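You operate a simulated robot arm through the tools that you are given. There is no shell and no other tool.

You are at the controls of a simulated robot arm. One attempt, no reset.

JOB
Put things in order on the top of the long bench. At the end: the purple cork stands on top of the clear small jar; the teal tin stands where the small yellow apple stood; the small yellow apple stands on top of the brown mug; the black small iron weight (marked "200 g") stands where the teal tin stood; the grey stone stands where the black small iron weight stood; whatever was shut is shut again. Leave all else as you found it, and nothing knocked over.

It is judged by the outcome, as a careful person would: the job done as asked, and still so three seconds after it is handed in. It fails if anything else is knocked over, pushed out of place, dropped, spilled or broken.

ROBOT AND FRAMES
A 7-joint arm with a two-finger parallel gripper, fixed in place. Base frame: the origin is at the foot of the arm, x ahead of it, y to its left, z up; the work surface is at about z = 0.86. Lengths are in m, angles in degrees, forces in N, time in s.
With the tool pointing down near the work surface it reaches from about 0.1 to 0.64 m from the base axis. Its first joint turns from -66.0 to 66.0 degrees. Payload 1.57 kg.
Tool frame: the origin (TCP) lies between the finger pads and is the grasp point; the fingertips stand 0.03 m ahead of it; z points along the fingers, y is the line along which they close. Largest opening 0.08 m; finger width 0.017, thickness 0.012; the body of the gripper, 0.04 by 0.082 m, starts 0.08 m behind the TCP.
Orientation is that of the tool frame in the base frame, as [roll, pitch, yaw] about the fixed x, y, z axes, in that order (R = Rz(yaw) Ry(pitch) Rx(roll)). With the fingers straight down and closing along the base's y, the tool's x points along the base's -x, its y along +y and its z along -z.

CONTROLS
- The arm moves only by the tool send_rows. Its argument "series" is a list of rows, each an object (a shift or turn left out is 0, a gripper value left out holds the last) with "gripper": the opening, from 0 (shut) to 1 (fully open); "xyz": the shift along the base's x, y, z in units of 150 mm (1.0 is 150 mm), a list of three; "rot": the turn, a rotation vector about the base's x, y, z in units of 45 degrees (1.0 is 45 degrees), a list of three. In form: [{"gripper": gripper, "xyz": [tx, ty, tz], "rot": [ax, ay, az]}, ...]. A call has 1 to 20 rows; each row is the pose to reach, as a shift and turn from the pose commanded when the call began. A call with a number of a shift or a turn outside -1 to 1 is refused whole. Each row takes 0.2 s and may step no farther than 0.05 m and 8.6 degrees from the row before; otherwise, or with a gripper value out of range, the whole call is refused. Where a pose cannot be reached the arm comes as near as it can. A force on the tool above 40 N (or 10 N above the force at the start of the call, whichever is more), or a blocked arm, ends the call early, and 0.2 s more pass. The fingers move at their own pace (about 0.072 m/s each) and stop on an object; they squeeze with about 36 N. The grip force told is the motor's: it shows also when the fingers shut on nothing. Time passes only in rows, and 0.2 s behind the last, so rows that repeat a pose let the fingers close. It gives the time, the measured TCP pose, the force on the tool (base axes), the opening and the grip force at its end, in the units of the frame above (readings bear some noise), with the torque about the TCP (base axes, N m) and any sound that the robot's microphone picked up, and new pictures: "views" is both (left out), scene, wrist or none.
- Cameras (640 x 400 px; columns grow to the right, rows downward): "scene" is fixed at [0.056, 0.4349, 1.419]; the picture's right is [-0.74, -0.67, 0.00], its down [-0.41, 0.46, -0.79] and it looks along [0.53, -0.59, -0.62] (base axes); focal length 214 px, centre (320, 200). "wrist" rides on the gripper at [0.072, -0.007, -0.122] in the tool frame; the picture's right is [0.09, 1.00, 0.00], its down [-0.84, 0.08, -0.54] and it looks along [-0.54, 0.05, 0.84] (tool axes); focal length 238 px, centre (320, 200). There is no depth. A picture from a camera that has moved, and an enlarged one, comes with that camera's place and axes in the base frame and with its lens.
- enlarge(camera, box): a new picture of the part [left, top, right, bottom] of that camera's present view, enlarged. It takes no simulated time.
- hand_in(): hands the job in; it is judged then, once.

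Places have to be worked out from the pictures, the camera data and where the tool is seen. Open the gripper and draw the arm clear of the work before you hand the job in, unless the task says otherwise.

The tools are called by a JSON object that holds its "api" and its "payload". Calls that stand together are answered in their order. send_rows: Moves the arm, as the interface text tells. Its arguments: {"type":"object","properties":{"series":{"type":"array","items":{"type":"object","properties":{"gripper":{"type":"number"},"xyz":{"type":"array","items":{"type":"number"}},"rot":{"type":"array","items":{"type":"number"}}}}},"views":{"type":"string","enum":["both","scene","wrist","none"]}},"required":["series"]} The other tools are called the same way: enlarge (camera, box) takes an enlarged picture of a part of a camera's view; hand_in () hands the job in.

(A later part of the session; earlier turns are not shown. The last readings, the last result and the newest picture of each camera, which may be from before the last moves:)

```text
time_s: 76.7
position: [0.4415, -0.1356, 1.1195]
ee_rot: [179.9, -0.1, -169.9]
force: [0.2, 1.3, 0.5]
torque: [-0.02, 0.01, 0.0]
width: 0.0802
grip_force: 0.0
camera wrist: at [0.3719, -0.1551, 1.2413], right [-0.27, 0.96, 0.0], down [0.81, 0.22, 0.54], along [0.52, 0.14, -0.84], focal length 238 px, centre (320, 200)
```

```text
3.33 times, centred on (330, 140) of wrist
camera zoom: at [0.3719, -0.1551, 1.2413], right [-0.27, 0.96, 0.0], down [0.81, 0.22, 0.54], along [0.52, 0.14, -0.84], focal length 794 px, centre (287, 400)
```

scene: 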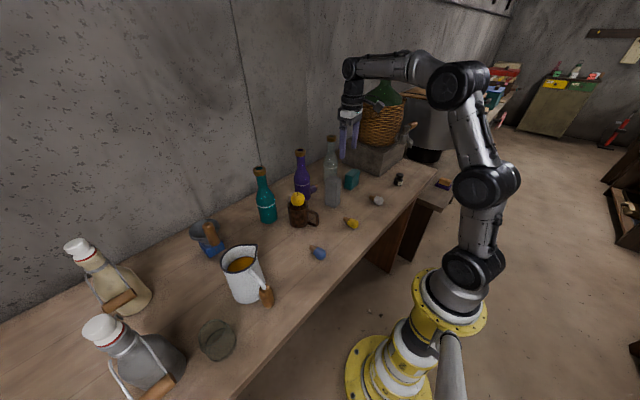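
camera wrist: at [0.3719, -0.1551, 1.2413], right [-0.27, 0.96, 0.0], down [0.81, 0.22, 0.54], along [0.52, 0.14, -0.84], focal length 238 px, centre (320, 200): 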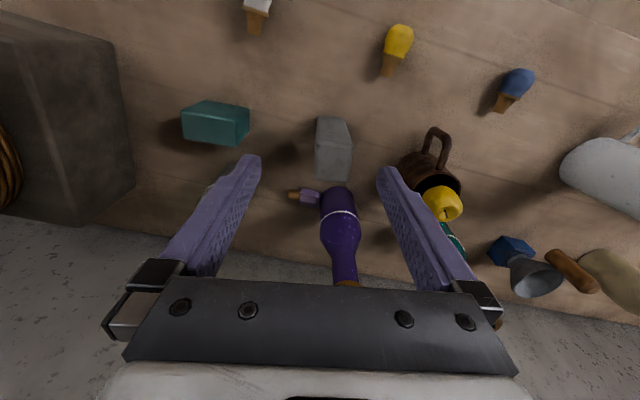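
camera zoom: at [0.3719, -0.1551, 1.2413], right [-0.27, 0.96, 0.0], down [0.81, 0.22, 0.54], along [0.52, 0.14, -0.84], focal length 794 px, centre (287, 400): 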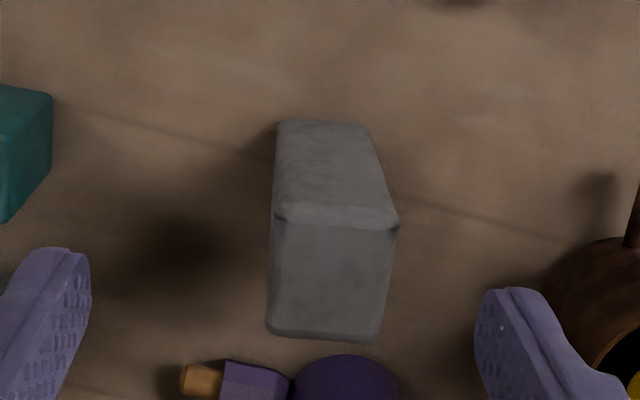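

The stone's centre is at (0.479,−0.110), about 42 mm square, turned 12°, top at z≈0.982. I'll align and descend with the fingers open around it, ending with the gripper body just above its top.

{"api": "send_rows", "payload": {"series": [{"xyz": [0.125, 0.084, 0], "rot": [0, 0, 0.02]}, {"xyz": [0.25, 0.167, 0], "rot": [0, 0, 0.044]}, {"xyz": [0.25, 0.167, -0.2], "rot": [0, 0, 0.044]}, {"xyz": [0.25, 0.167, -0.4], "rot": [0, 0, 0.044]}, {"xyz": [0.25, 0.167, -0.6], "rot": [0, 0, 0.044]}, {"xyz": [0.25, 0.167, -0.6], "rot": [0, 0, 0.044]}], "views": "both"}}

```text
time_s: 78.1
position: [0.4799, -0.112, 1.0293]
ee_rot: [179.9, 0.0, -167.9]
force: [0.1, -0.4, 0.7]
torque: [-0.01, -0.02, 0.02]
width: 0.0799
grip_force: 0.0
camera wrist: at [0.4106, -0.133, 1.1506], right [-0.3, 0.95, 0.0], down [0.8, 0.25, 0.54], along [0.52, 0.16, -0.84], focal length 238 px, centre (320, 200)
```

scene: 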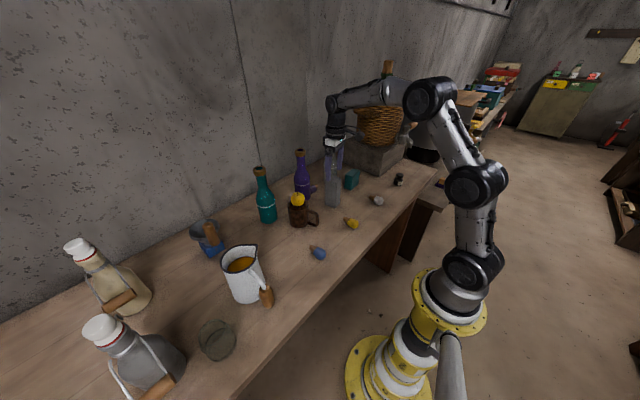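
wrist: 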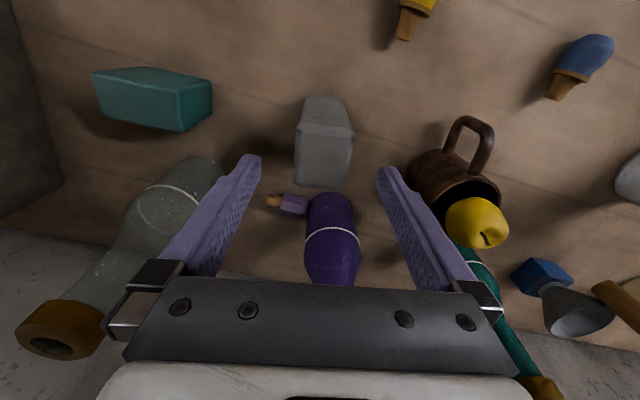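

The stone is centred between the fingers, so I'll descend to TCP z≈0.912.

{"api": "send_rows", "payload": {"series": [{"xyz": [-0.005, 0.015, -0.2]}, {"xyz": [-0.005, 0.015, -0.4]}, {"xyz": [-0.005, 0.015, -0.6]}, {"xyz": [-0.005, 0.015, -0.77]}, {"xyz": [-0.005, 0.015, -0.77]}], "views": "wrist"}}

```text
time_s: 79.3
position: [0.4786, -0.111, 0.9115]
ee_rot: [180.0, 0.0, -167.9]
force: [-0.3, -0.2, 0.1]
torque: [0.01, 0.04, 0.0]
width: 0.0799
grip_force: 0.1
camera wrist: at [0.4096, -0.132, 1.033], right [-0.3, 0.95, 0.0], down [0.8, 0.25, 0.54], along [0.52, 0.16, -0.84], focal length 238 px, centre (320, 200)
```

wrist: 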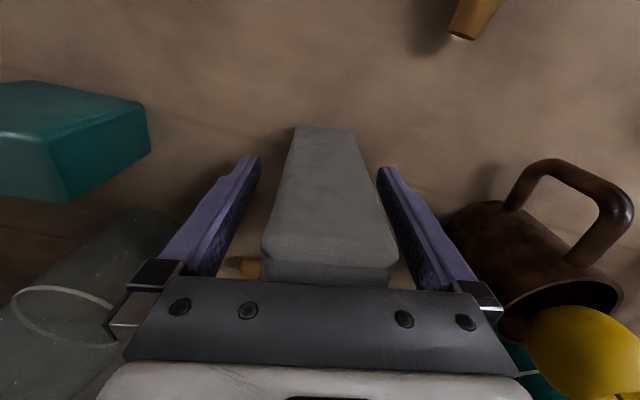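

I'm in position around the stone. I'll close and lift a little to test the hold.

{"api": "send_rows", "payload": {"series": [{"gripper": 0.7}, {"gripper": 0.5}, {"gripper": 0.35}, {"gripper": 0.35}, {"xyz": [0, 0, 0.04]}, {"xyz": [0, 0, 0.1]}, {"xyz": [0, 0, 0.1]}], "views": "both"}}

{"api": "enlarge", "payload": {"camera": "scene", "box": [290, 150, 370, 220]}}

```text
time_s: 80.9
position: [0.4777, -0.11, 0.926]
ee_rot: [180.0, 0.0, -167.9]
force: [-1.0, 0.1, -8.7]
torque: [-0.02, 0.03, -0.01]
width: 0.0439
grip_force: 36.1
camera wrist: at [0.4089, -0.1324, 1.0479], right [-0.3, 0.95, 0.0], down [0.8, 0.25, 0.54], along [0.52, 0.16, -0.84], focal length 238 px, centre (320, 200)
```

scene: 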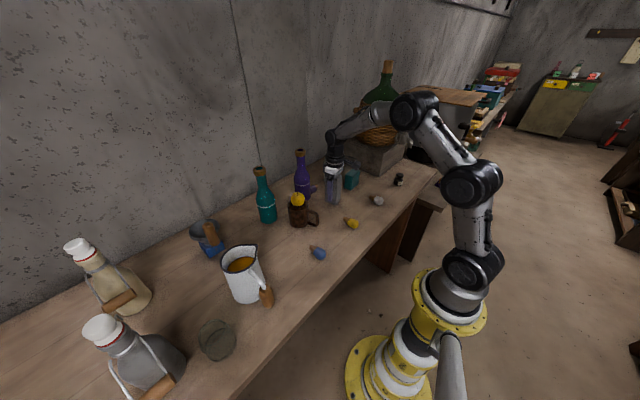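
wrist: 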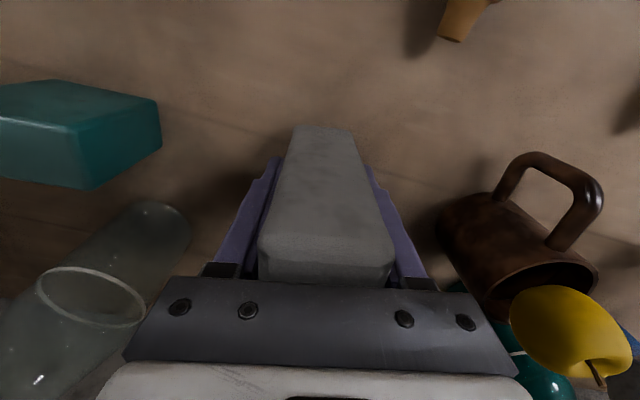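

```text
5.71 times, centred on (330, 185) of scene
camera zoom: at [0.0561, 0.4349, 1.419], right [-0.74, -0.67, 0.0], down [-0.41, 0.46, -0.79], along [0.53, -0.59, -0.62], focal length 1226 px, centre (263, 286)
```

zoom: 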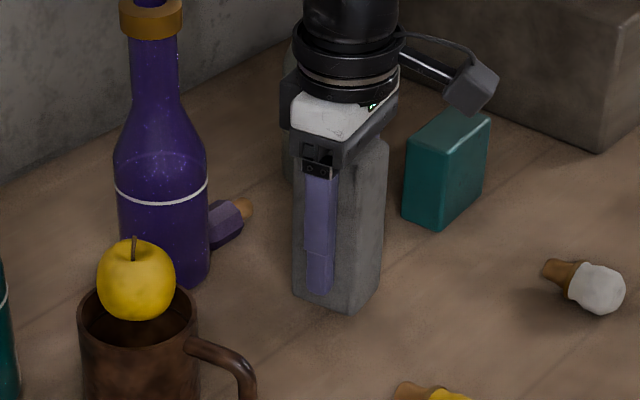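

The stone is held (0.87 kg, 44 mm). I'll lift it straight up smoothly to clear the bottle tops.

{"api": "send_rows", "payload": {"series": [{"xyz": [0, 0, 0.15]}, {"xyz": [0, 0, 0.35]}, {"xyz": [0, 0, 0.55]}, {"xyz": [0, 0, 0.75]}, {"xyz": [0, 0, 0.92]}, {"xyz": [0, 0, 1.0]}], "views": "none"}}

{"api": "send_rows", "payload": {"series": [{"xyz": [0, 0, 0.15]}, {"xyz": [0, 0, 0.3]}, {"xyz": [0, 0, 0.4]}, {"xyz": [0, 0, 0.4]}], "views": "both"}}

```text
time_s: 82.3
position: [0.4772, -0.1117, 1.0767]
ee_rot: [180.0, 0.0, -167.9]
force: [0.3, 0.2, -8.6]
torque: [0.02, -0.02, 0.03]
width: 0.0443
grip_force: 35.4
```

```text
time_s: 83.3
position: [0.4772, -0.111, 1.1363]
ee_rot: [179.9, -0.2, -167.9]
force: [0.7, 0.5, -7.5]
torque: [-0.01, -0.05, -0.01]
width: 0.0444
grip_force: 35.9
camera wrist: at [0.4081, -0.1324, 1.2581], right [-0.3, 0.95, 0.0], down [0.8, 0.25, 0.54], along [0.52, 0.16, -0.84], focal length 238 px, centre (320, 200)
```

scene: 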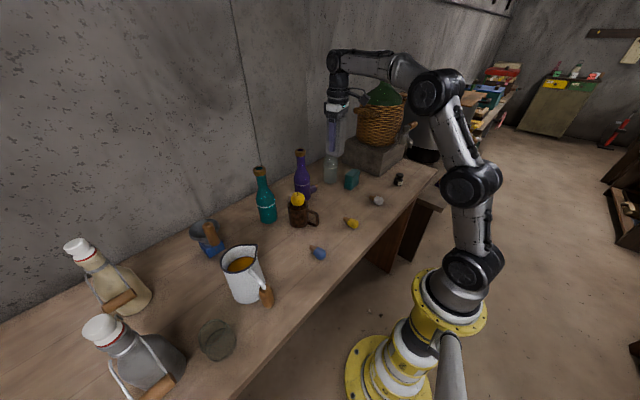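
wrist: 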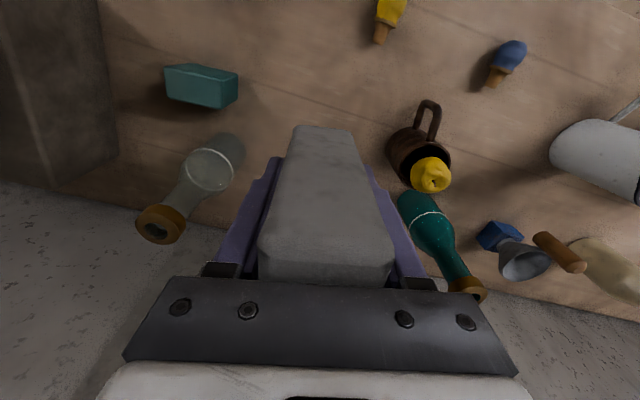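

I'm clear above everything. I'll carry the stone to (0.555,0.03) at the same height, turning back to yaw 180°.

{"api": "send_rows", "payload": {"series": [{"xyz": [0.12, 0.19, 0], "rot": [0, 0, -0.054]}, {"xyz": [0.22, 0.38, 0], "rot": [0, 0, -0.108]}, {"xyz": [0.32, 0.57, 0], "rot": [0, 0, -0.162]}, {"xyz": [0.42, 0.76, 0], "rot": [0, 0, -0.216]}, {"xyz": [0.52, 0.94, 0], "rot": [0, 0, -0.269]}, {"xyz": [0.52, 0.94, 0], "rot": [0, 0, -0.269]}], "views": "both"}}

```text
time_s: 84.7
position: [0.555, 0.0307, 1.1391]
ee_rot: [-180.0, -0.2, 179.8]
force: [0.7, 0.1, -6.9]
torque: [0.03, 0.05, -0.03]
width: 0.0443
grip_force: 35.5
camera wrist: at [0.4826, 0.0251, 1.2597], right [-0.09, 1.0, 0.0], down [0.84, 0.08, 0.54], along [0.54, 0.05, -0.84], focal length 238 px, centre (320, 200)
```

scene: 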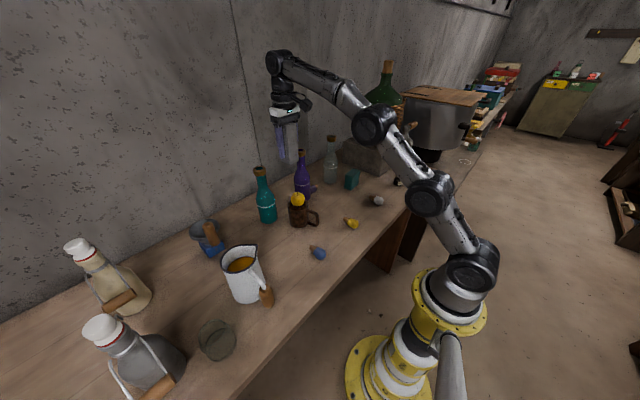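
wrist: 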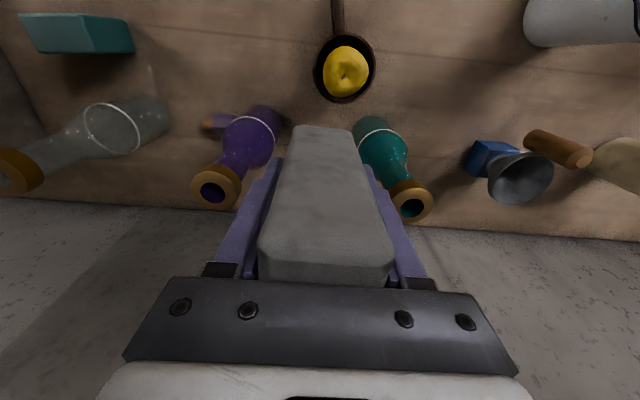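

I'll descend with the stone through the channel between the purple and teal bottles, moving outward along the reach limit.

{"api": "send_rows", "payload": {"series": [{"xyz": [0.11, 0, -0.16]}, {"xyz": [0.22, 0, -0.33]}, {"xyz": [0.3, 0, -0.49]}, {"xyz": [0.37, 0, -0.66]}, {"xyz": [0.43, 0, -0.83]}, {"xyz": [0.49, 0, -0.99]}, {"xyz": [0.49, 0, -0.99]}], "views": "both"}}

{"api": "enlarge", "payload": {"camera": "scene", "box": [240, 120, 340, 220]}}

```text
time_s: 86.3
position: [0.6302, 0.0302, 0.9906]
ee_rot: [179.8, 0.1, 179.9]
force: [-0.6, 0.5, -8.7]
torque: [-0.02, 0.03, 0.01]
width: 0.0443
grip_force: 35.6
camera wrist: at [0.5579, 0.0234, 1.112], right [-0.09, 1.0, 0.0], down [0.84, 0.08, 0.54], along [0.54, 0.05, -0.84], focal length 238 px, centre (320, 200)
```

scene: 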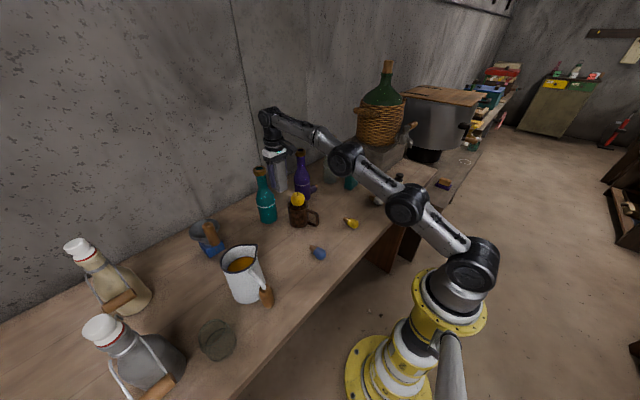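
wrist: 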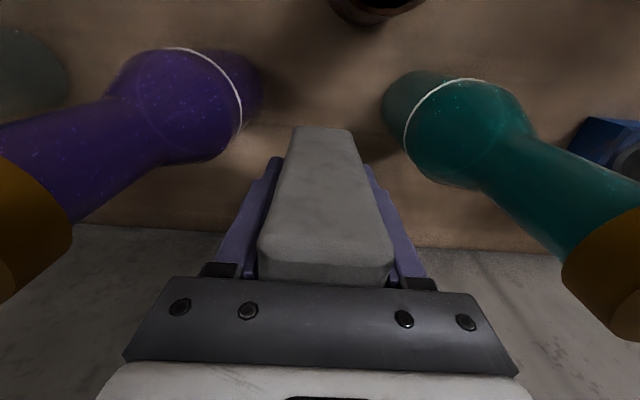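

```text
4.00 times, centred on (290, 170) of scene
camera zoom: at [0.0562, 0.4349, 1.419], right [-0.74, -0.67, 0.0], down [-0.41, 0.46, -0.79], along [0.53, -0.59, -0.62], focal length 858 px, centre (440, 320)
```

zoom: 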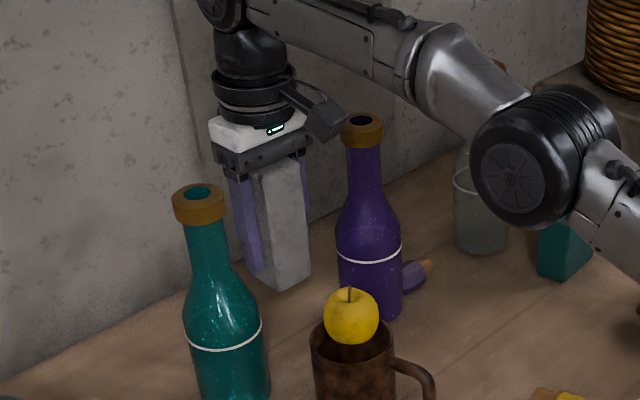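

The stone hangs between the bottles with clear margins on both sides. I'll continue down towards (0.652,0.030), slowing near the bench.

{"api": "send_rows", "payload": {"series": [{"xyz": [0.05, 0, -0.12]}, {"xyz": [0.09, 0, -0.24]}, {"xyz": [0.11, 0, -0.34]}, {"xyz": [0.13, 0, -0.43]}, {"xyz": [0.145, 0, -0.48]}, {"xyz": [0.145, 0, -0.48]}], "views": "both"}}

{"api": "enlarge", "payload": {"camera": "scene", "box": [240, 130, 340, 220]}}

```text
time_s: 87.7
position: [0.6509, 0.0302, 0.9175]
ee_rot: [179.8, 0.1, 180.0]
force: [-0.2, -0.8, -8.2]
torque: [-0.03, 0.0, -0.01]
width: 0.0442
grip_force: 36.5
camera wrist: at [0.5786, 0.0234, 1.0384], right [-0.09, 1.0, 0.0], down [0.84, 0.08, 0.54], along [0.54, 0.05, -0.84], focal length 238 px, centre (320, 200)
```

scene: 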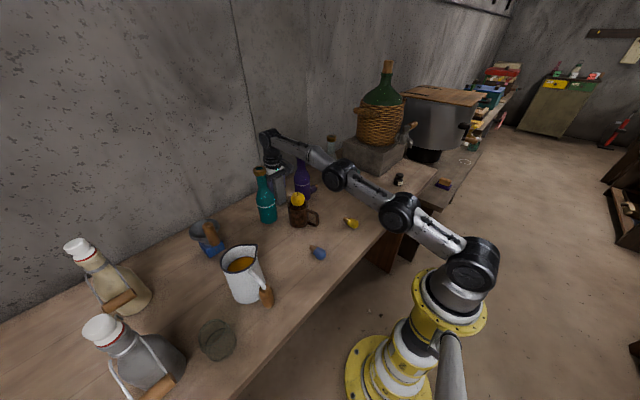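
wrist: 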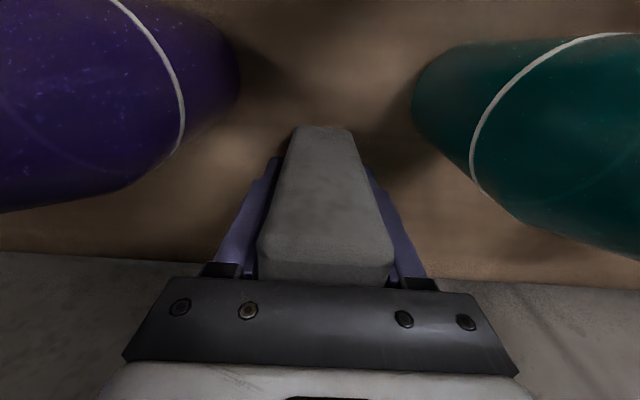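

```text
4.44 times, centred on (290, 175) of scene
camera zoom: at [0.0562, 0.4349, 1.419], right [-0.74, -0.67, 0.0], down [-0.41, 0.46, -0.79], along [0.53, -0.59, -0.62], focal length 953 px, centre (453, 311)
```

zoom: 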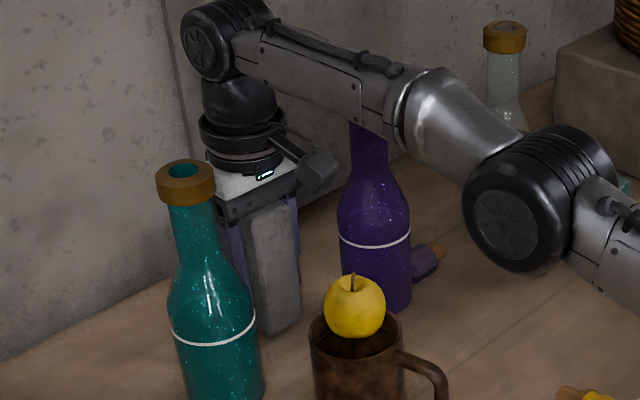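

The stone's base is about 5 mm above the bench at (0.651,0.030). I'll lower in small steps until it touches.

{"api": "send_rows", "payload": {"series": [{"xyz": [0.006, 0, -0.012]}, {"xyz": [0.01, 0, -0.022]}, {"xyz": [0.012, 0, -0.03]}, {"xyz": [0.012, 0, -0.03]}], "views": "none"}}

```text
time_s: 88.7
position: [0.6529, 0.0305, 0.9118]
ee_rot: [179.8, 0.0, 180.0]
force: [0.7, -0.2, -7.7]
torque: [0.02, -0.03, 0.03]
width: 0.0441
grip_force: 35.8
```

The full weight is still carried, so I'll lower another 2–3 mm.

{"api": "send_rows", "payload": {"series": [{"xyz": [0, 0, -0.008]}, {"xyz": [0, 0, -0.014]}, {"xyz": [0, 0, -0.014]}], "views": "none"}}

```text
time_s: 89.5
position: [0.6531, 0.0293, 0.9111]
ee_rot: [-180.0, 0.1, -179.9]
force: [-5.0, -0.4, 5.6]
torque: [-0.28, 0.61, -0.12]
width: 0.0441
grip_force: 36.4
```

It has touched down. I'll open the fingers modestly, staying clear of the bottles, and check that the stone stands.

{"api": "send_rows", "payload": {"series": [{"xyz": [0, 0, 0.004], "gripper": 0.6}, {"xyz": [0, 0, 0.004], "gripper": 0.68}, {"xyz": [0, 0, 0.004], "gripper": 0.72}, {"xyz": [0, 0, 0.004], "gripper": 0.72}], "views": "both"}}

```text
time_s: 90.5
position: [0.6532, 0.031, 0.9104]
ee_rot: [180.0, -0.1, 180.0]
force: [-0.3, 0.2, 0.0]
torque: [-0.04, -0.02, 0.01]
width: 0.0578
grip_force: 0.1
camera wrist: at [0.5805, 0.0244, 1.0321], right [-0.09, 1.0, 0.0], down [0.84, 0.08, 0.54], along [0.54, 0.05, -0.84], focal length 238 px, centre (320, 200)
```

scene: 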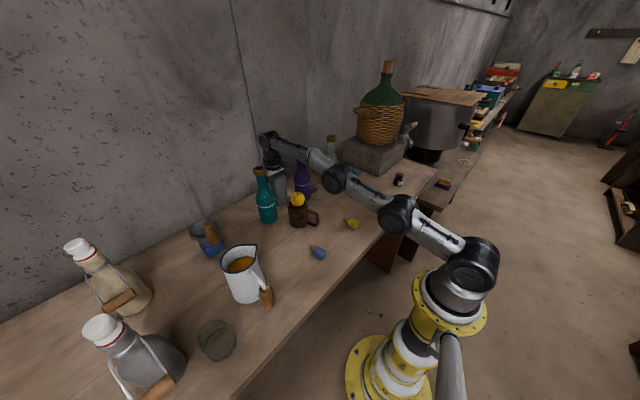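
wrist: 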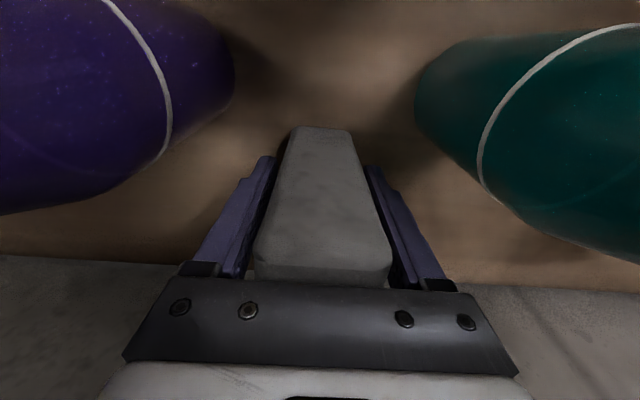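

The stone stands at about (0.653,0.030) and the fingers are free (force about 0). I'll withdraw upwards along the reach limit without touching it.

{"api": "send_rows", "payload": {"series": [{"xyz": [-0.03, 0, 0.12]}, {"xyz": [-0.07, 0, 0.27]}, {"xyz": [-0.12, 0, 0.42]}, {"xyz": [-0.17, 0, 0.57]}, {"xyz": [-0.23, 0, 0.72]}, {"xyz": [-0.32, 0, 0.86]}, {"xyz": [-0.42, 0, 1.0]}, {"xyz": [-0.42, 0, 1.0]}], "views": "both"}}

{"api": "enlarge", "payload": {"camera": "scene", "box": [240, 130, 340, 220]}}

```text
time_s: 92.3
position: [0.5872, 0.0329, 1.06]
ee_rot: [179.9, 0.0, -180.0]
force: [-0.8, -0.1, 0.2]
torque: [0.02, 0.0, 0.02]
width: 0.0578
grip_force: 0.0
camera wrist: at [0.5159, 0.0261, 1.1811], right [-0.09, 1.0, 0.0], down [0.84, 0.08, 0.54], along [0.54, 0.05, -0.84], focal length 238 px, centre (320, 200)
```

scene: 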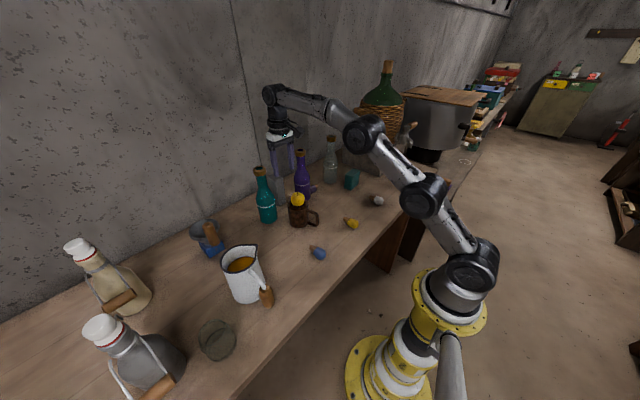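
wrist: 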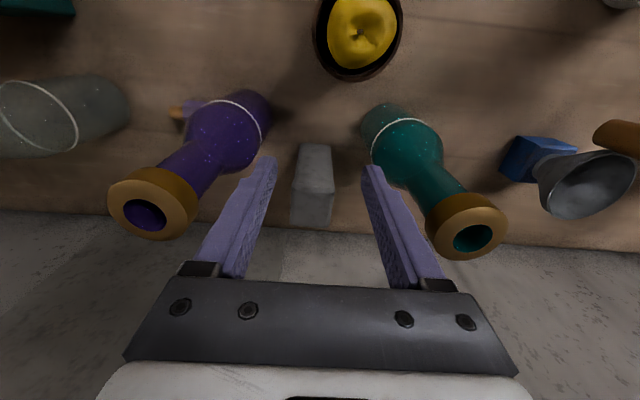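

```text
4.44 times, centred on (290, 175) of scene
camera zoom: at [0.056, 0.4349, 1.419], right [-0.74, -0.67, 0.0], down [-0.41, 0.46, -0.79], along [0.53, -0.59, -0.62], focal length 953 px, centre (453, 311)
```

zoom: 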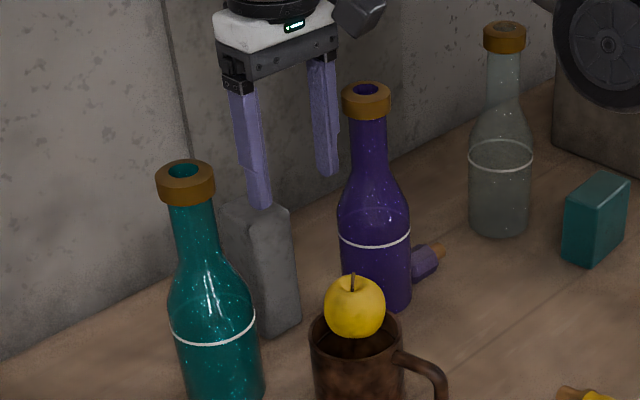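

All four chain objects are placed. Now for the cork lying by the purple bottle: I'll grip it across its axis with the camera side facing −y, carry it to open bench, and stand it up there. First I'll back off high and begin turning.

{"api": "send_rows", "payload": {"series": [{"xyz": [-0.15, 0, 0.2]}, {"xyz": [-0.3, -0.1, 0.4]}, {"xyz": [-0.45, -0.3, 0.43]}, {"xyz": [-0.55, -0.6, 0.43]}, {"xyz": [-0.58, -0.9, 0.43]}], "views": "none"}}

{"api": "send_rows", "payload": {"series": [{"rot": [0, 0, 0.166]}, {"rot": [0, 0, 0.333]}, {"rot": [0, 0, 0.5]}, {"rot": [0, 0, 0.667]}, {"rot": [0, 0, 0.833]}, {"rot": [0, 0, 1.0]}], "views": "none"}}

{"api": "send_rows", "payload": {"series": [{"rot": [0, 0, 0.166]}, {"rot": [0, 0, 0.333]}, {"rot": [0, 0, 0.5]}, {"rot": [0, 0, 0.667]}, {"rot": [0, 0, 0.833]}, {"rot": [0, 0, 1.0]}, {"rot": [0, 0, 1.0]}], "views": "both"}}

```text
time_s: 93.5
position: [0.5027, -0.1051, 1.1291]
ee_rot: [179.9, 0.0, -180.0]
force: [-0.2, -0.4, 0.2]
torque: [0.0, 0.01, 0.02]
width: 0.0576
grip_force: 0.0
```

```text
time_s: 94.9
position: [0.5014, -0.1055, 1.1256]
ee_rot: [179.9, 0.1, -134.9]
force: [0.2, 0.4, -0.5]
torque: [-0.01, 0.03, 0.0]
width: 0.0577
grip_force: 0.0
```

```text
time_s: 96.5
position: [0.5018, -0.1049, 1.1243]
ee_rot: [179.9, 0.0, -89.9]
force: [0.6, -0.1, -0.8]
torque: [0.03, 0.01, 0.0]
width: 0.0578
grip_force: 0.0
camera wrist: at [0.5085, -0.1769, 1.2466], right [-1.0, -0.09, 0.0], down [-0.08, 0.84, 0.54], along [-0.05, 0.54, -0.84], focal length 238 px, centre (320, 200)
```

scene: 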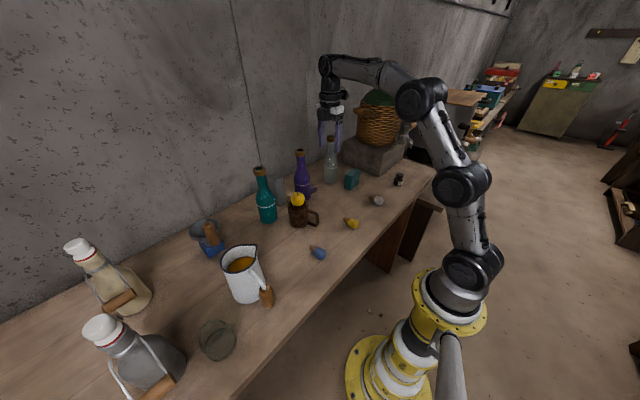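
wrist: 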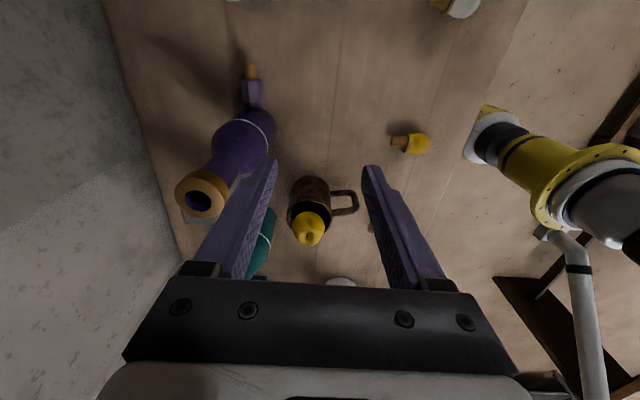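

Yaw −90° works, and the lying cork is visible. I'll enlarge it for its exact position relative to the purple bottle.

{"api": "enlarge", "payload": {"camera": "wrist", "box": [205, 45, 301, 125]}}

{"api": "enlarge", "payload": {"camera": "scene", "box": [285, 165, 349, 205]}}

```text
5.00 times, centred on (253, 85) of wrist
camera zoom: at [0.5085, -0.1769, 1.2466], right [-1.0, -0.09, 0.0], down [-0.08, 0.84, 0.54], along [-0.05, 0.54, -0.84], focal length 1192 px, centre (655, 775)
```

zoom: 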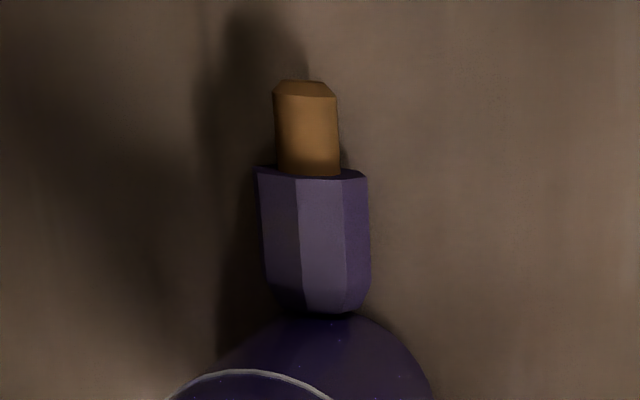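

```text
10.00 times, centred on (317, 185) of scene
camera zoom: at [0.056, 0.4349, 1.419], right [-0.74, -0.67, 0.0], down [-0.41, 0.46, -0.79], along [0.53, -0.59, -0.62], focal length 2145 px, centre (350, 350)
```

zoom: 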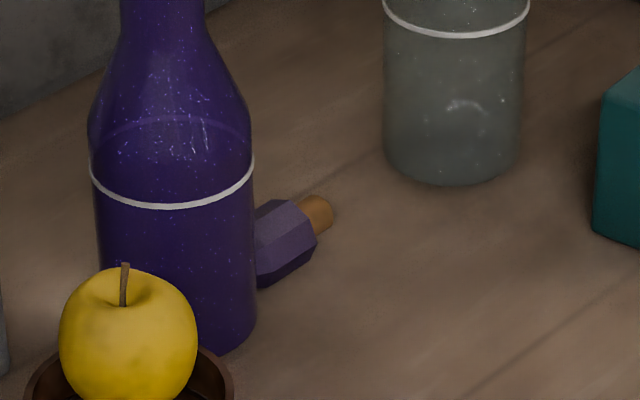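

The cork's knob is at (0.6015, −0.112) with its axis along y. I'll approach between the two bottles with the TCP at y=−0.117, gripping the knob's plug-side half.

{"api": "send_rows", "payload": {"series": [{"xyz": [0.2, -0.04, -0.1], "gripper": 0.72}, {"xyz": [0.4, -0.08, -0.25]}, {"xyz": [0.5, -0.08, -0.4]}, {"xyz": [0.58, -0.08, -0.55]}, {"xyz": [0.64, -0.08, -0.7]}, {"xyz": [0.665, -0.08, -0.85]}, {"xyz": [0.665, -0.08, -0.85]}], "views": "both"}}

{"api": "enlarge", "payload": {"camera": "wrist", "box": [256, 90, 384, 190]}}

```text
time_s: 98.1
position: [0.6038, -0.1147, 0.9995]
ee_rot: [-179.7, 0.0, -90.0]
force: [-2.1, -0.4, 10.2]
torque: [0.52, 0.01, 0.09]
width: 0.0576
grip_force: 0.1
camera wrist: at [0.6097, -0.186, 1.1216], right [-1.0, -0.09, 0.0], down [-0.08, 0.84, 0.54], along [-0.05, 0.54, -0.84], focal length 238 px, centre (320, 200)
```

scene: 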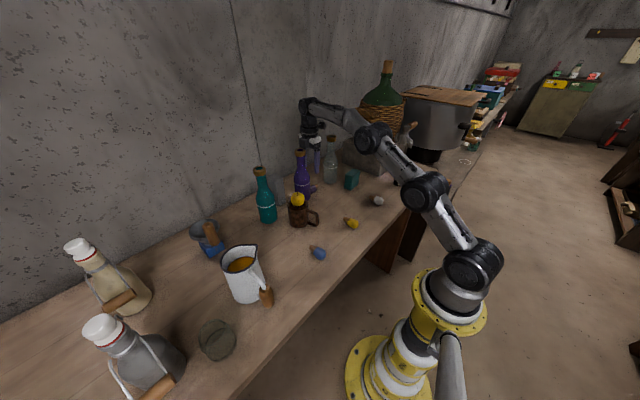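
wrist: 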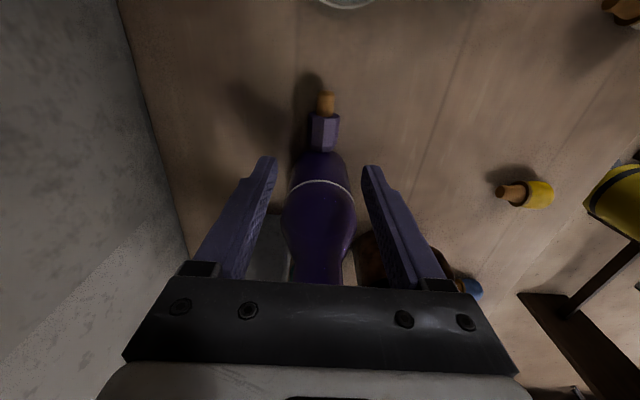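

```text
4.00 times, centred on (320, 140) of wrist
camera zoom: at [0.6097, -0.186, 1.1216], right [-1.0, -0.09, 0.0], down [-0.08, 0.84, 0.54], along [-0.05, 0.54, -0.84], focal length 953 px, centre (320, 440)
```

zoom: 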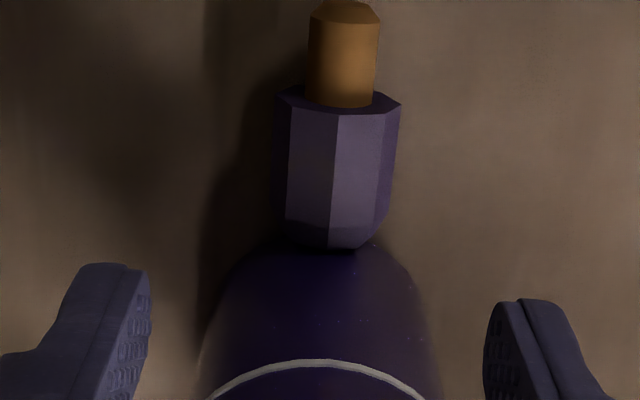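

There is an unexpected 10 N upward force, probably part of the gripper pressing on the top of the purple bottle. I'll check the picture and back off upwards.

{"api": "enlarge", "payload": {"camera": "scene", "box": [270, 90, 366, 210]}}

{"api": "send_rows", "payload": {"series": [{"xyz": [-0.01, 0, 0.06]}, {"xyz": [-0.04, 0, 0.15]}, {"xyz": [-0.08, 0, 0.25]}, {"xyz": [-0.08, 0, 0.25]}], "views": "both"}}

{"api": "enlarge", "payload": {"camera": "scene", "box": [270, 90, 366, 210]}}

```text
3.33 times, centred on (318, 150) of scene
camera zoom: at [0.0558, 0.4349, 1.419], right [-0.74, -0.67, 0.0], down [-0.41, 0.46, -0.79], along [0.53, -0.59, -0.62], focal length 715 px, centre (327, 367)
```

zoom: 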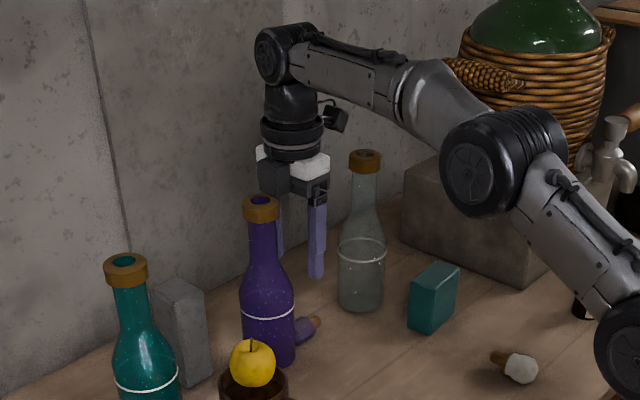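

```text
time_s: 99.1
position: [0.59, -0.1151, 1.0336]
ee_rot: [179.8, 0.0, -90.0]
force: [0.0, 0.3, 0.0]
torque: [0.0, 0.02, -0.02]
width: 0.0575
grip_force: 0.0
camera wrist: at [0.5978, -0.1863, 1.1551], right [-1.0, -0.09, 0.0], down [-0.08, 0.84, 0.54], along [-0.05, 0.54, -0.84], focal length 238 px, centre (320, 200)
```

scene: 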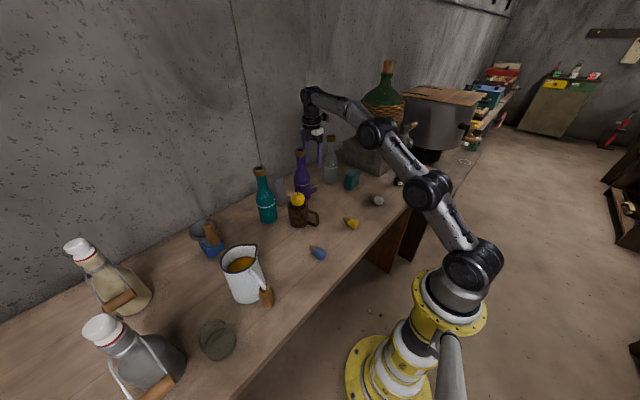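
wrist: 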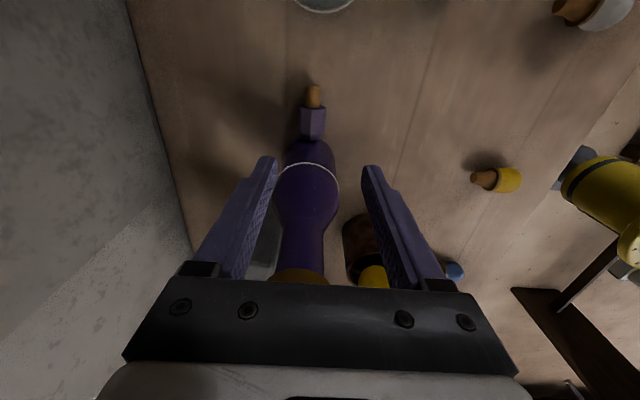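

```text
3.33 times, centred on (318, 150) of scene
camera zoom: at [0.056, 0.4349, 1.419], right [-0.74, -0.67, 0.0], down [-0.41, 0.46, -0.79], along [0.53, -0.59, -0.62], focal length 715 px, centre (327, 367)
```

zoom: 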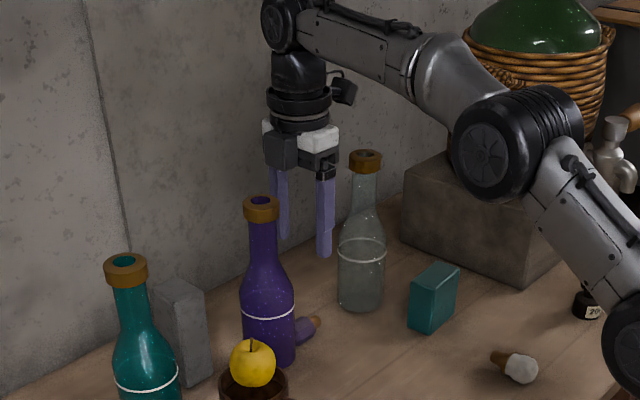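

The contact is released and the purple bottle is unmoved: a box on the gripper's back side had touched its top. I'll go back up and lean the tool 20° away from that bottle before trying again.

{"api": "send_rows", "payload": {"series": [{"xyz": [-0.1, 0, 0.2]}, {"xyz": [-0.25, 0, 0.4]}, {"xyz": [-0.4, 0, 0.58]}, {"xyz": [-0.4, 0, 0.58], "rot": [0.15, 0, 0]}, {"xyz": [-0.4, 0, 0.58], "rot": [0.3, 0, 0]}, {"xyz": [-0.4, 0, 0.58], "rot": [0.444, 0, 0]}, {"xyz": [-0.4, 0, 0.58], "rot": [0.444, 0, 0]}], "views": "both"}}

```text
time_s: 100.7
position: [0.5308, -0.1158, 1.1206]
ee_rot: [179.9, 20.0, -89.9]
force: [0.3, 0.4, 0.4]
torque: [0.01, 0.04, 0.0]
width: 0.0577
grip_force: 0.0
camera wrist: at [0.5369, -0.2249, 1.2103], right [-1.0, -0.09, -0.03], down [-0.08, 0.6, 0.8], along [-0.05, 0.8, -0.6], focal length 238 px, centre (320, 200)
```

scene: 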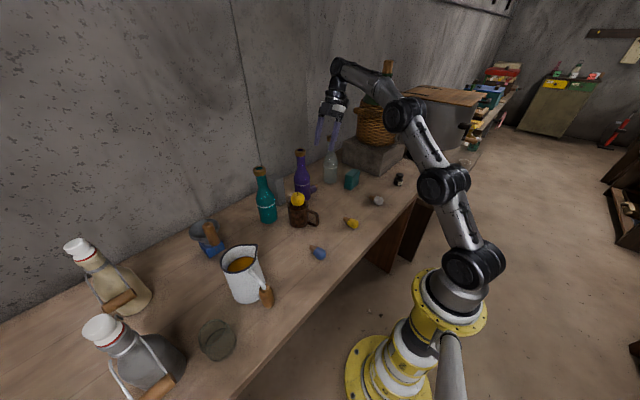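
wrist: 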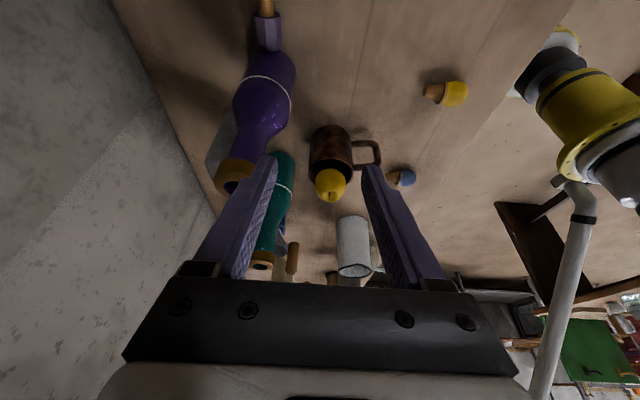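

The lean works, but it would bring the camera into the clear bottle. Instead I'll push the cork sideways into open bench with a slightly opened gripper at yaw 180°, which clears both bottles. First I'll untilt and turn back, high up.

{"api": "send_rows", "payload": {"series": [{"xyz": [-0.05, 0, 0], "rot": [-0.15, 0, 0]}, {"xyz": [-0.1, 0, 0], "rot": [-0.3, 0, 0]}, {"xyz": [-0.15, 0, 0], "rot": [-0.444, 0, 0]}, {"xyz": [-0.15, 0, 0], "rot": [-0.444, 0, 0]}], "views": "none"}}

{"api": "send_rows", "payload": {"series": [{"rot": [0, 0, -0.166]}, {"rot": [0, 0, -0.333]}, {"rot": [0, 0, -0.5]}, {"rot": [0, 0, -0.667]}, {"rot": [0, 0, -0.833]}, {"rot": [0, 0, -1.0]}], "views": "none"}}

{"api": "send_rows", "payload": {"series": [{"rot": [0, 0, -0.166], "gripper": 0.45}, {"rot": [0, 0, -0.333]}, {"rot": [0, 0, -0.5]}, {"rot": [0, 0, -0.667]}, {"rot": [0, 0, -0.833]}, {"rot": [0, 0, -1.0]}, {"rot": [0, 0, -1.0]}], "views": "both"}}

{"api": "enlarge", "payload": {"camera": "wrist", "box": [256, 90, 416, 190]}}

```text
time_s: 101.7
position: [0.5075, -0.1174, 1.1207]
ee_rot: [180.0, 0.0, -90.0]
force: [-0.7, 0.3, 0.4]
torque: [0.01, 0.02, 0.03]
width: 0.0576
grip_force: 0.1
```

```text
time_s: 103.1
position: [0.508, -0.1171, 1.1226]
ee_rot: [179.9, 0.0, -135.2]
force: [0.6, -0.1, -1.0]
torque: [-0.01, -0.02, -0.01]
width: 0.0575
grip_force: 0.1
```

```text
time_s: 104.7
position: [0.5074, -0.1169, 1.1224]
ee_rot: [179.9, 0.1, 179.9]
force: [1.2, -0.5, 0.2]
torque: [0.01, 0.01, -0.01]
width: 0.0361
grip_force: 0.1
camera wrist: at [0.4355, -0.1229, 1.2431], right [-0.09, 1.0, 0.0], down [0.84, 0.07, 0.54], along [0.54, 0.05, -0.84], focal length 238 px, centre (320, 200)
```

scene: 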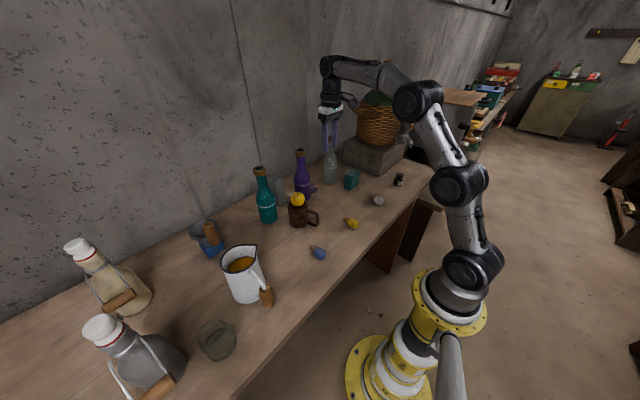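
wrist: 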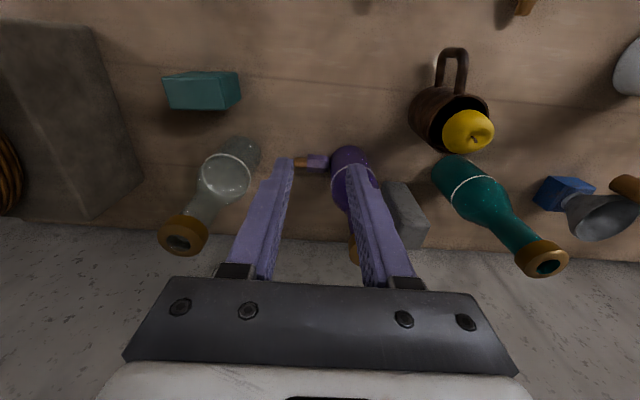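

```text
4.00 times, centred on (336, 140) of wrist
camera zoom: at [0.4355, -0.1229, 1.2431], right [-0.09, 1.0, 0.0], down [0.84, 0.07, 0.54], along [0.54, 0.05, -0.84], focal length 953 px, centre (256, 440)
```

zoom: 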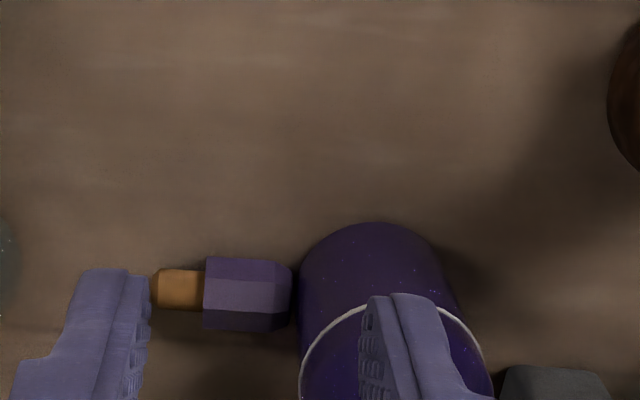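

The cork's knob is confirmed at (0.599,−0.111). I'll move through the gap between the bottles at y=−0.137 to reach the wall side of the cork, staying above it.

{"api": "send_rows", "payload": {"series": [{"xyz": [0.14, -0.067, -0.05]}, {"xyz": [0.284, -0.134, -0.149]}, {"xyz": [0.431, -0.134, -0.316]}, {"xyz": [0.524, -0.134, -0.483]}, {"xyz": [0.604, -0.134, -0.683]}, {"xyz": [0.691, -0.134, -0.883]}, {"xyz": [0.691, -0.134, -0.883]}], "views": "both"}}

```text
time_s: 106.3
position: [0.6141, -0.138, 0.9919]
ee_rot: [-180.0, 0.0, -179.9]
force: [0.3, 0.4, 0.0]
torque: [0.0, 0.0, 0.0]
width: 0.0362
grip_force: 0.0
camera wrist: at [0.5411, -0.1437, 1.1114], right [-0.09, 1.0, 0.0], down [0.84, 0.08, 0.54], along [0.54, 0.05, -0.84], focal length 238 px, centre (320, 200)
```

scene: 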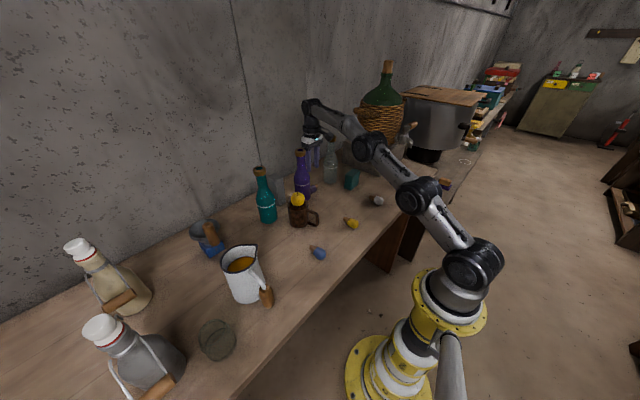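
wrist: 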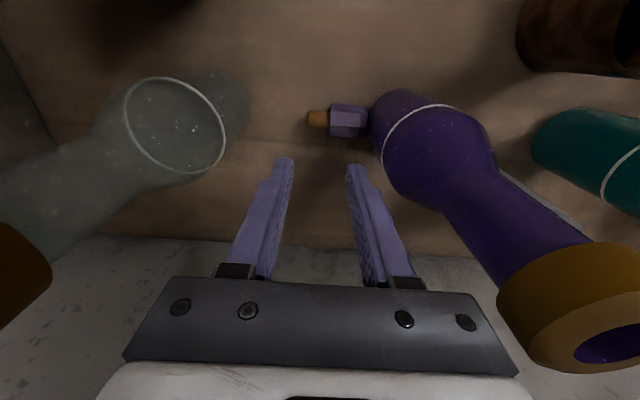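

I'm clear of both bottles with no contact. I'll continue to the wall side of the cork at z≈0.932.

{"api": "send_rows", "payload": {"series": [{"xyz": [0.05, 0, -0.16]}, {"xyz": [0.09, 0, -0.29]}, {"xyz": [0.12, 0, -0.38]}, {"xyz": [0.12, 0, -0.4]}, {"xyz": [0.12, 0, -0.4]}], "views": "wrist"}}

{"api": "enlarge", "payload": {"camera": "wrist", "box": [256, 90, 416, 190]}}

```text
time_s: 107.5
position: [0.6303, -0.1349, 0.9282]
ee_rot: [179.9, 0.1, -180.0]
force: [0.3, 1.4, -0.4]
torque: [0.01, 0.04, 0.01]
width: 0.0361
grip_force: 0.1
camera wrist: at [0.5586, -0.1411, 1.0496], right [-0.09, 1.0, 0.0], down [0.84, 0.08, 0.54], along [0.54, 0.05, -0.84], focal length 238 px, centre (320, 200)
```

wrist: 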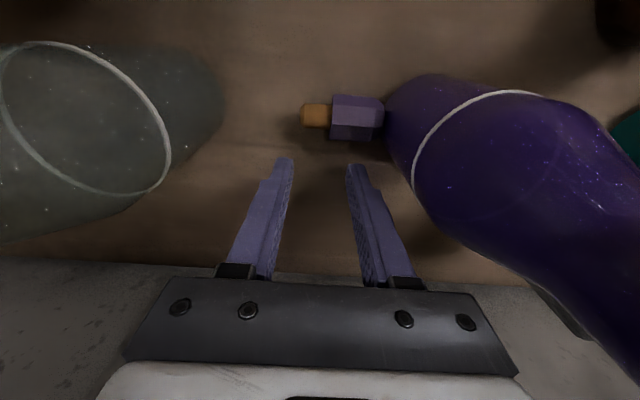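

```text
4.00 times, centred on (336, 140) of wrist
camera zoom: at [0.5586, -0.1411, 1.0496], right [-0.09, 1.0, 0.0], down [0.84, 0.08, 0.54], along [0.54, 0.05, -0.84], focal length 953 px, centre (256, 440)
```

zoom: 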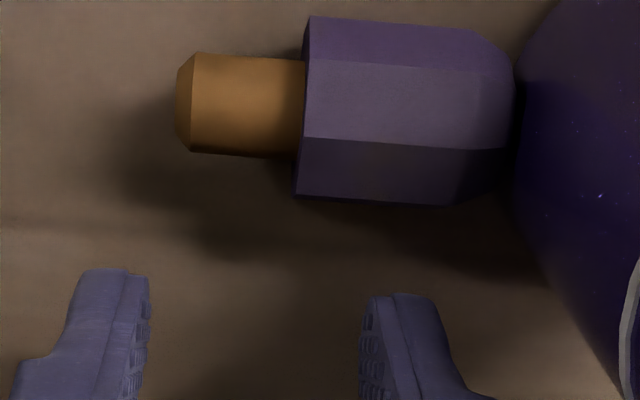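

The +y finger lines up with the knob's middle. I'll lower to z≈0.903 beside the cork and then push slowly towards −x.

{"api": "send_rows", "payload": {"series": [{"xyz": [0.005, -0.007, -0.08]}, {"xyz": [0.005, -0.007, -0.165]}, {"xyz": [0.005, -0.007, -0.165]}], "views": "wrist"}}

{"api": "send_rows", "payload": {"series": [{"xyz": [-0.07, 0, 0]}, {"xyz": [-0.14, 0, 0]}, {"xyz": [-0.21, 0, 0]}, {"xyz": [-0.28, 0, 0]}, {"xyz": [-0.28, 0, 0]}], "views": "wrist"}}

```text
time_s: 108.3
position: [0.629, -0.1363, 0.9072]
ee_rot: [179.9, 0.0, -179.9]
force: [-1.2, -0.3, 0.5]
torque: [-0.01, 0.01, 0.0]
width: 0.0361
grip_force: 0.0
camera wrist: at [0.5585, -0.1438, 1.0269], right [-0.09, 1.0, 0.0], down [0.84, 0.08, 0.54], along [0.54, 0.05, -0.84], focal length 238 px, centre (320, 200)
```

wrist: 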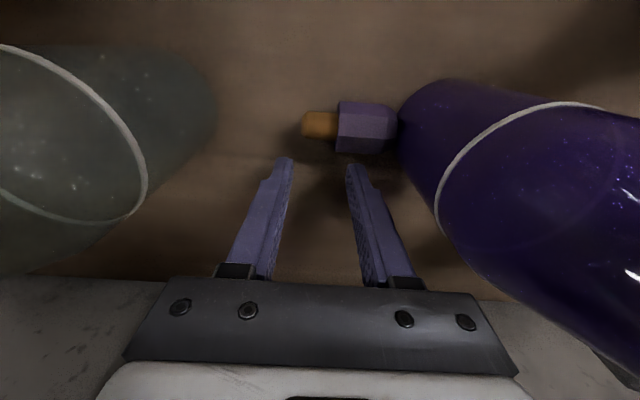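

```text
time_s: 109.5
position: [0.5875, -0.1384, 0.9058]
ee_rot: [179.9, 0.1, 180.0]
force: [0.0, -0.5, 0.2]
torque: [0.01, -0.01, 0.0]
width: 0.0361
grip_force: 0.0
camera wrist: at [0.516, -0.1441, 1.0272], right [-0.09, 1.0, 0.0], down [0.84, 0.08, 0.54], along [0.54, 0.05, -0.84], focal length 238 px, centre (320, 200)
```

wrist: 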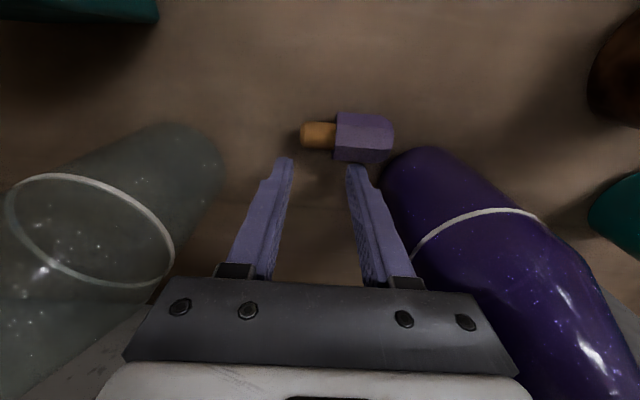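

The push works: the cork moves along without turning and is leaving the bottle. I'll continue pushing towards −x into open bench.

{"api": "send_rows", "payload": {"series": [{"xyz": [-0.08, 0, 0]}, {"xyz": [-0.16, 0, 0]}, {"xyz": [-0.24, 0, 0]}, {"xyz": [-0.32, 0, 0]}, {"xyz": [-0.4, 0, 0]}, {"xyz": [-0.48, 0, 0]}, {"xyz": [-0.56, 0, 0]}, {"xyz": [-0.56, 0, 0]}], "views": "both"}}

```text
time_s: 111.3
position: [0.5032, -0.1389, 0.9032]
ee_rot: [-180.0, 0.0, 179.9]
force: [0.2, -0.4, 0.4]
torque: [0.0, 0.01, -0.03]
width: 0.036
grip_force: 0.0
camera wrist: at [0.4306, -0.1445, 1.0244], right [-0.09, 1.0, 0.0], down [0.84, 0.08, 0.54], along [0.54, 0.05, -0.84], focal length 238 px, centre (320, 200)
```

scene: 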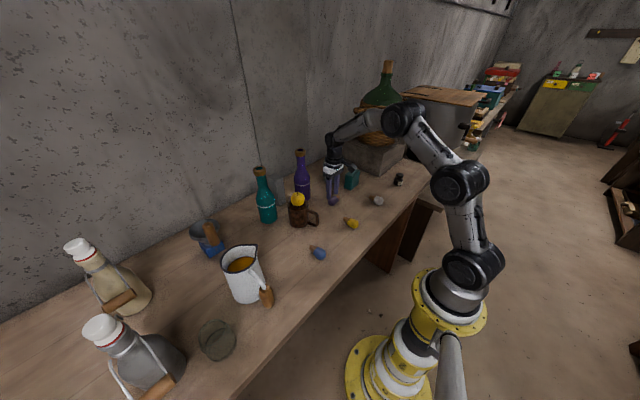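
wrist: 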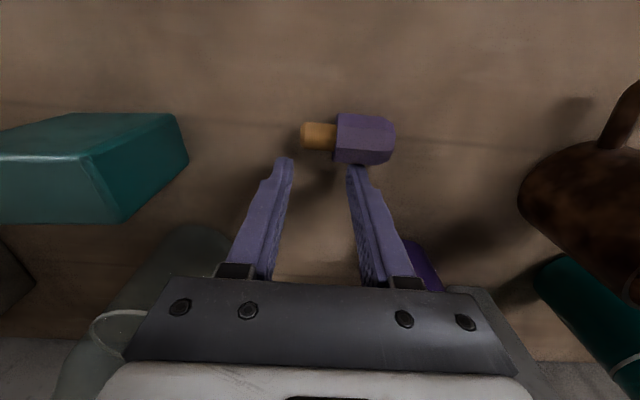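

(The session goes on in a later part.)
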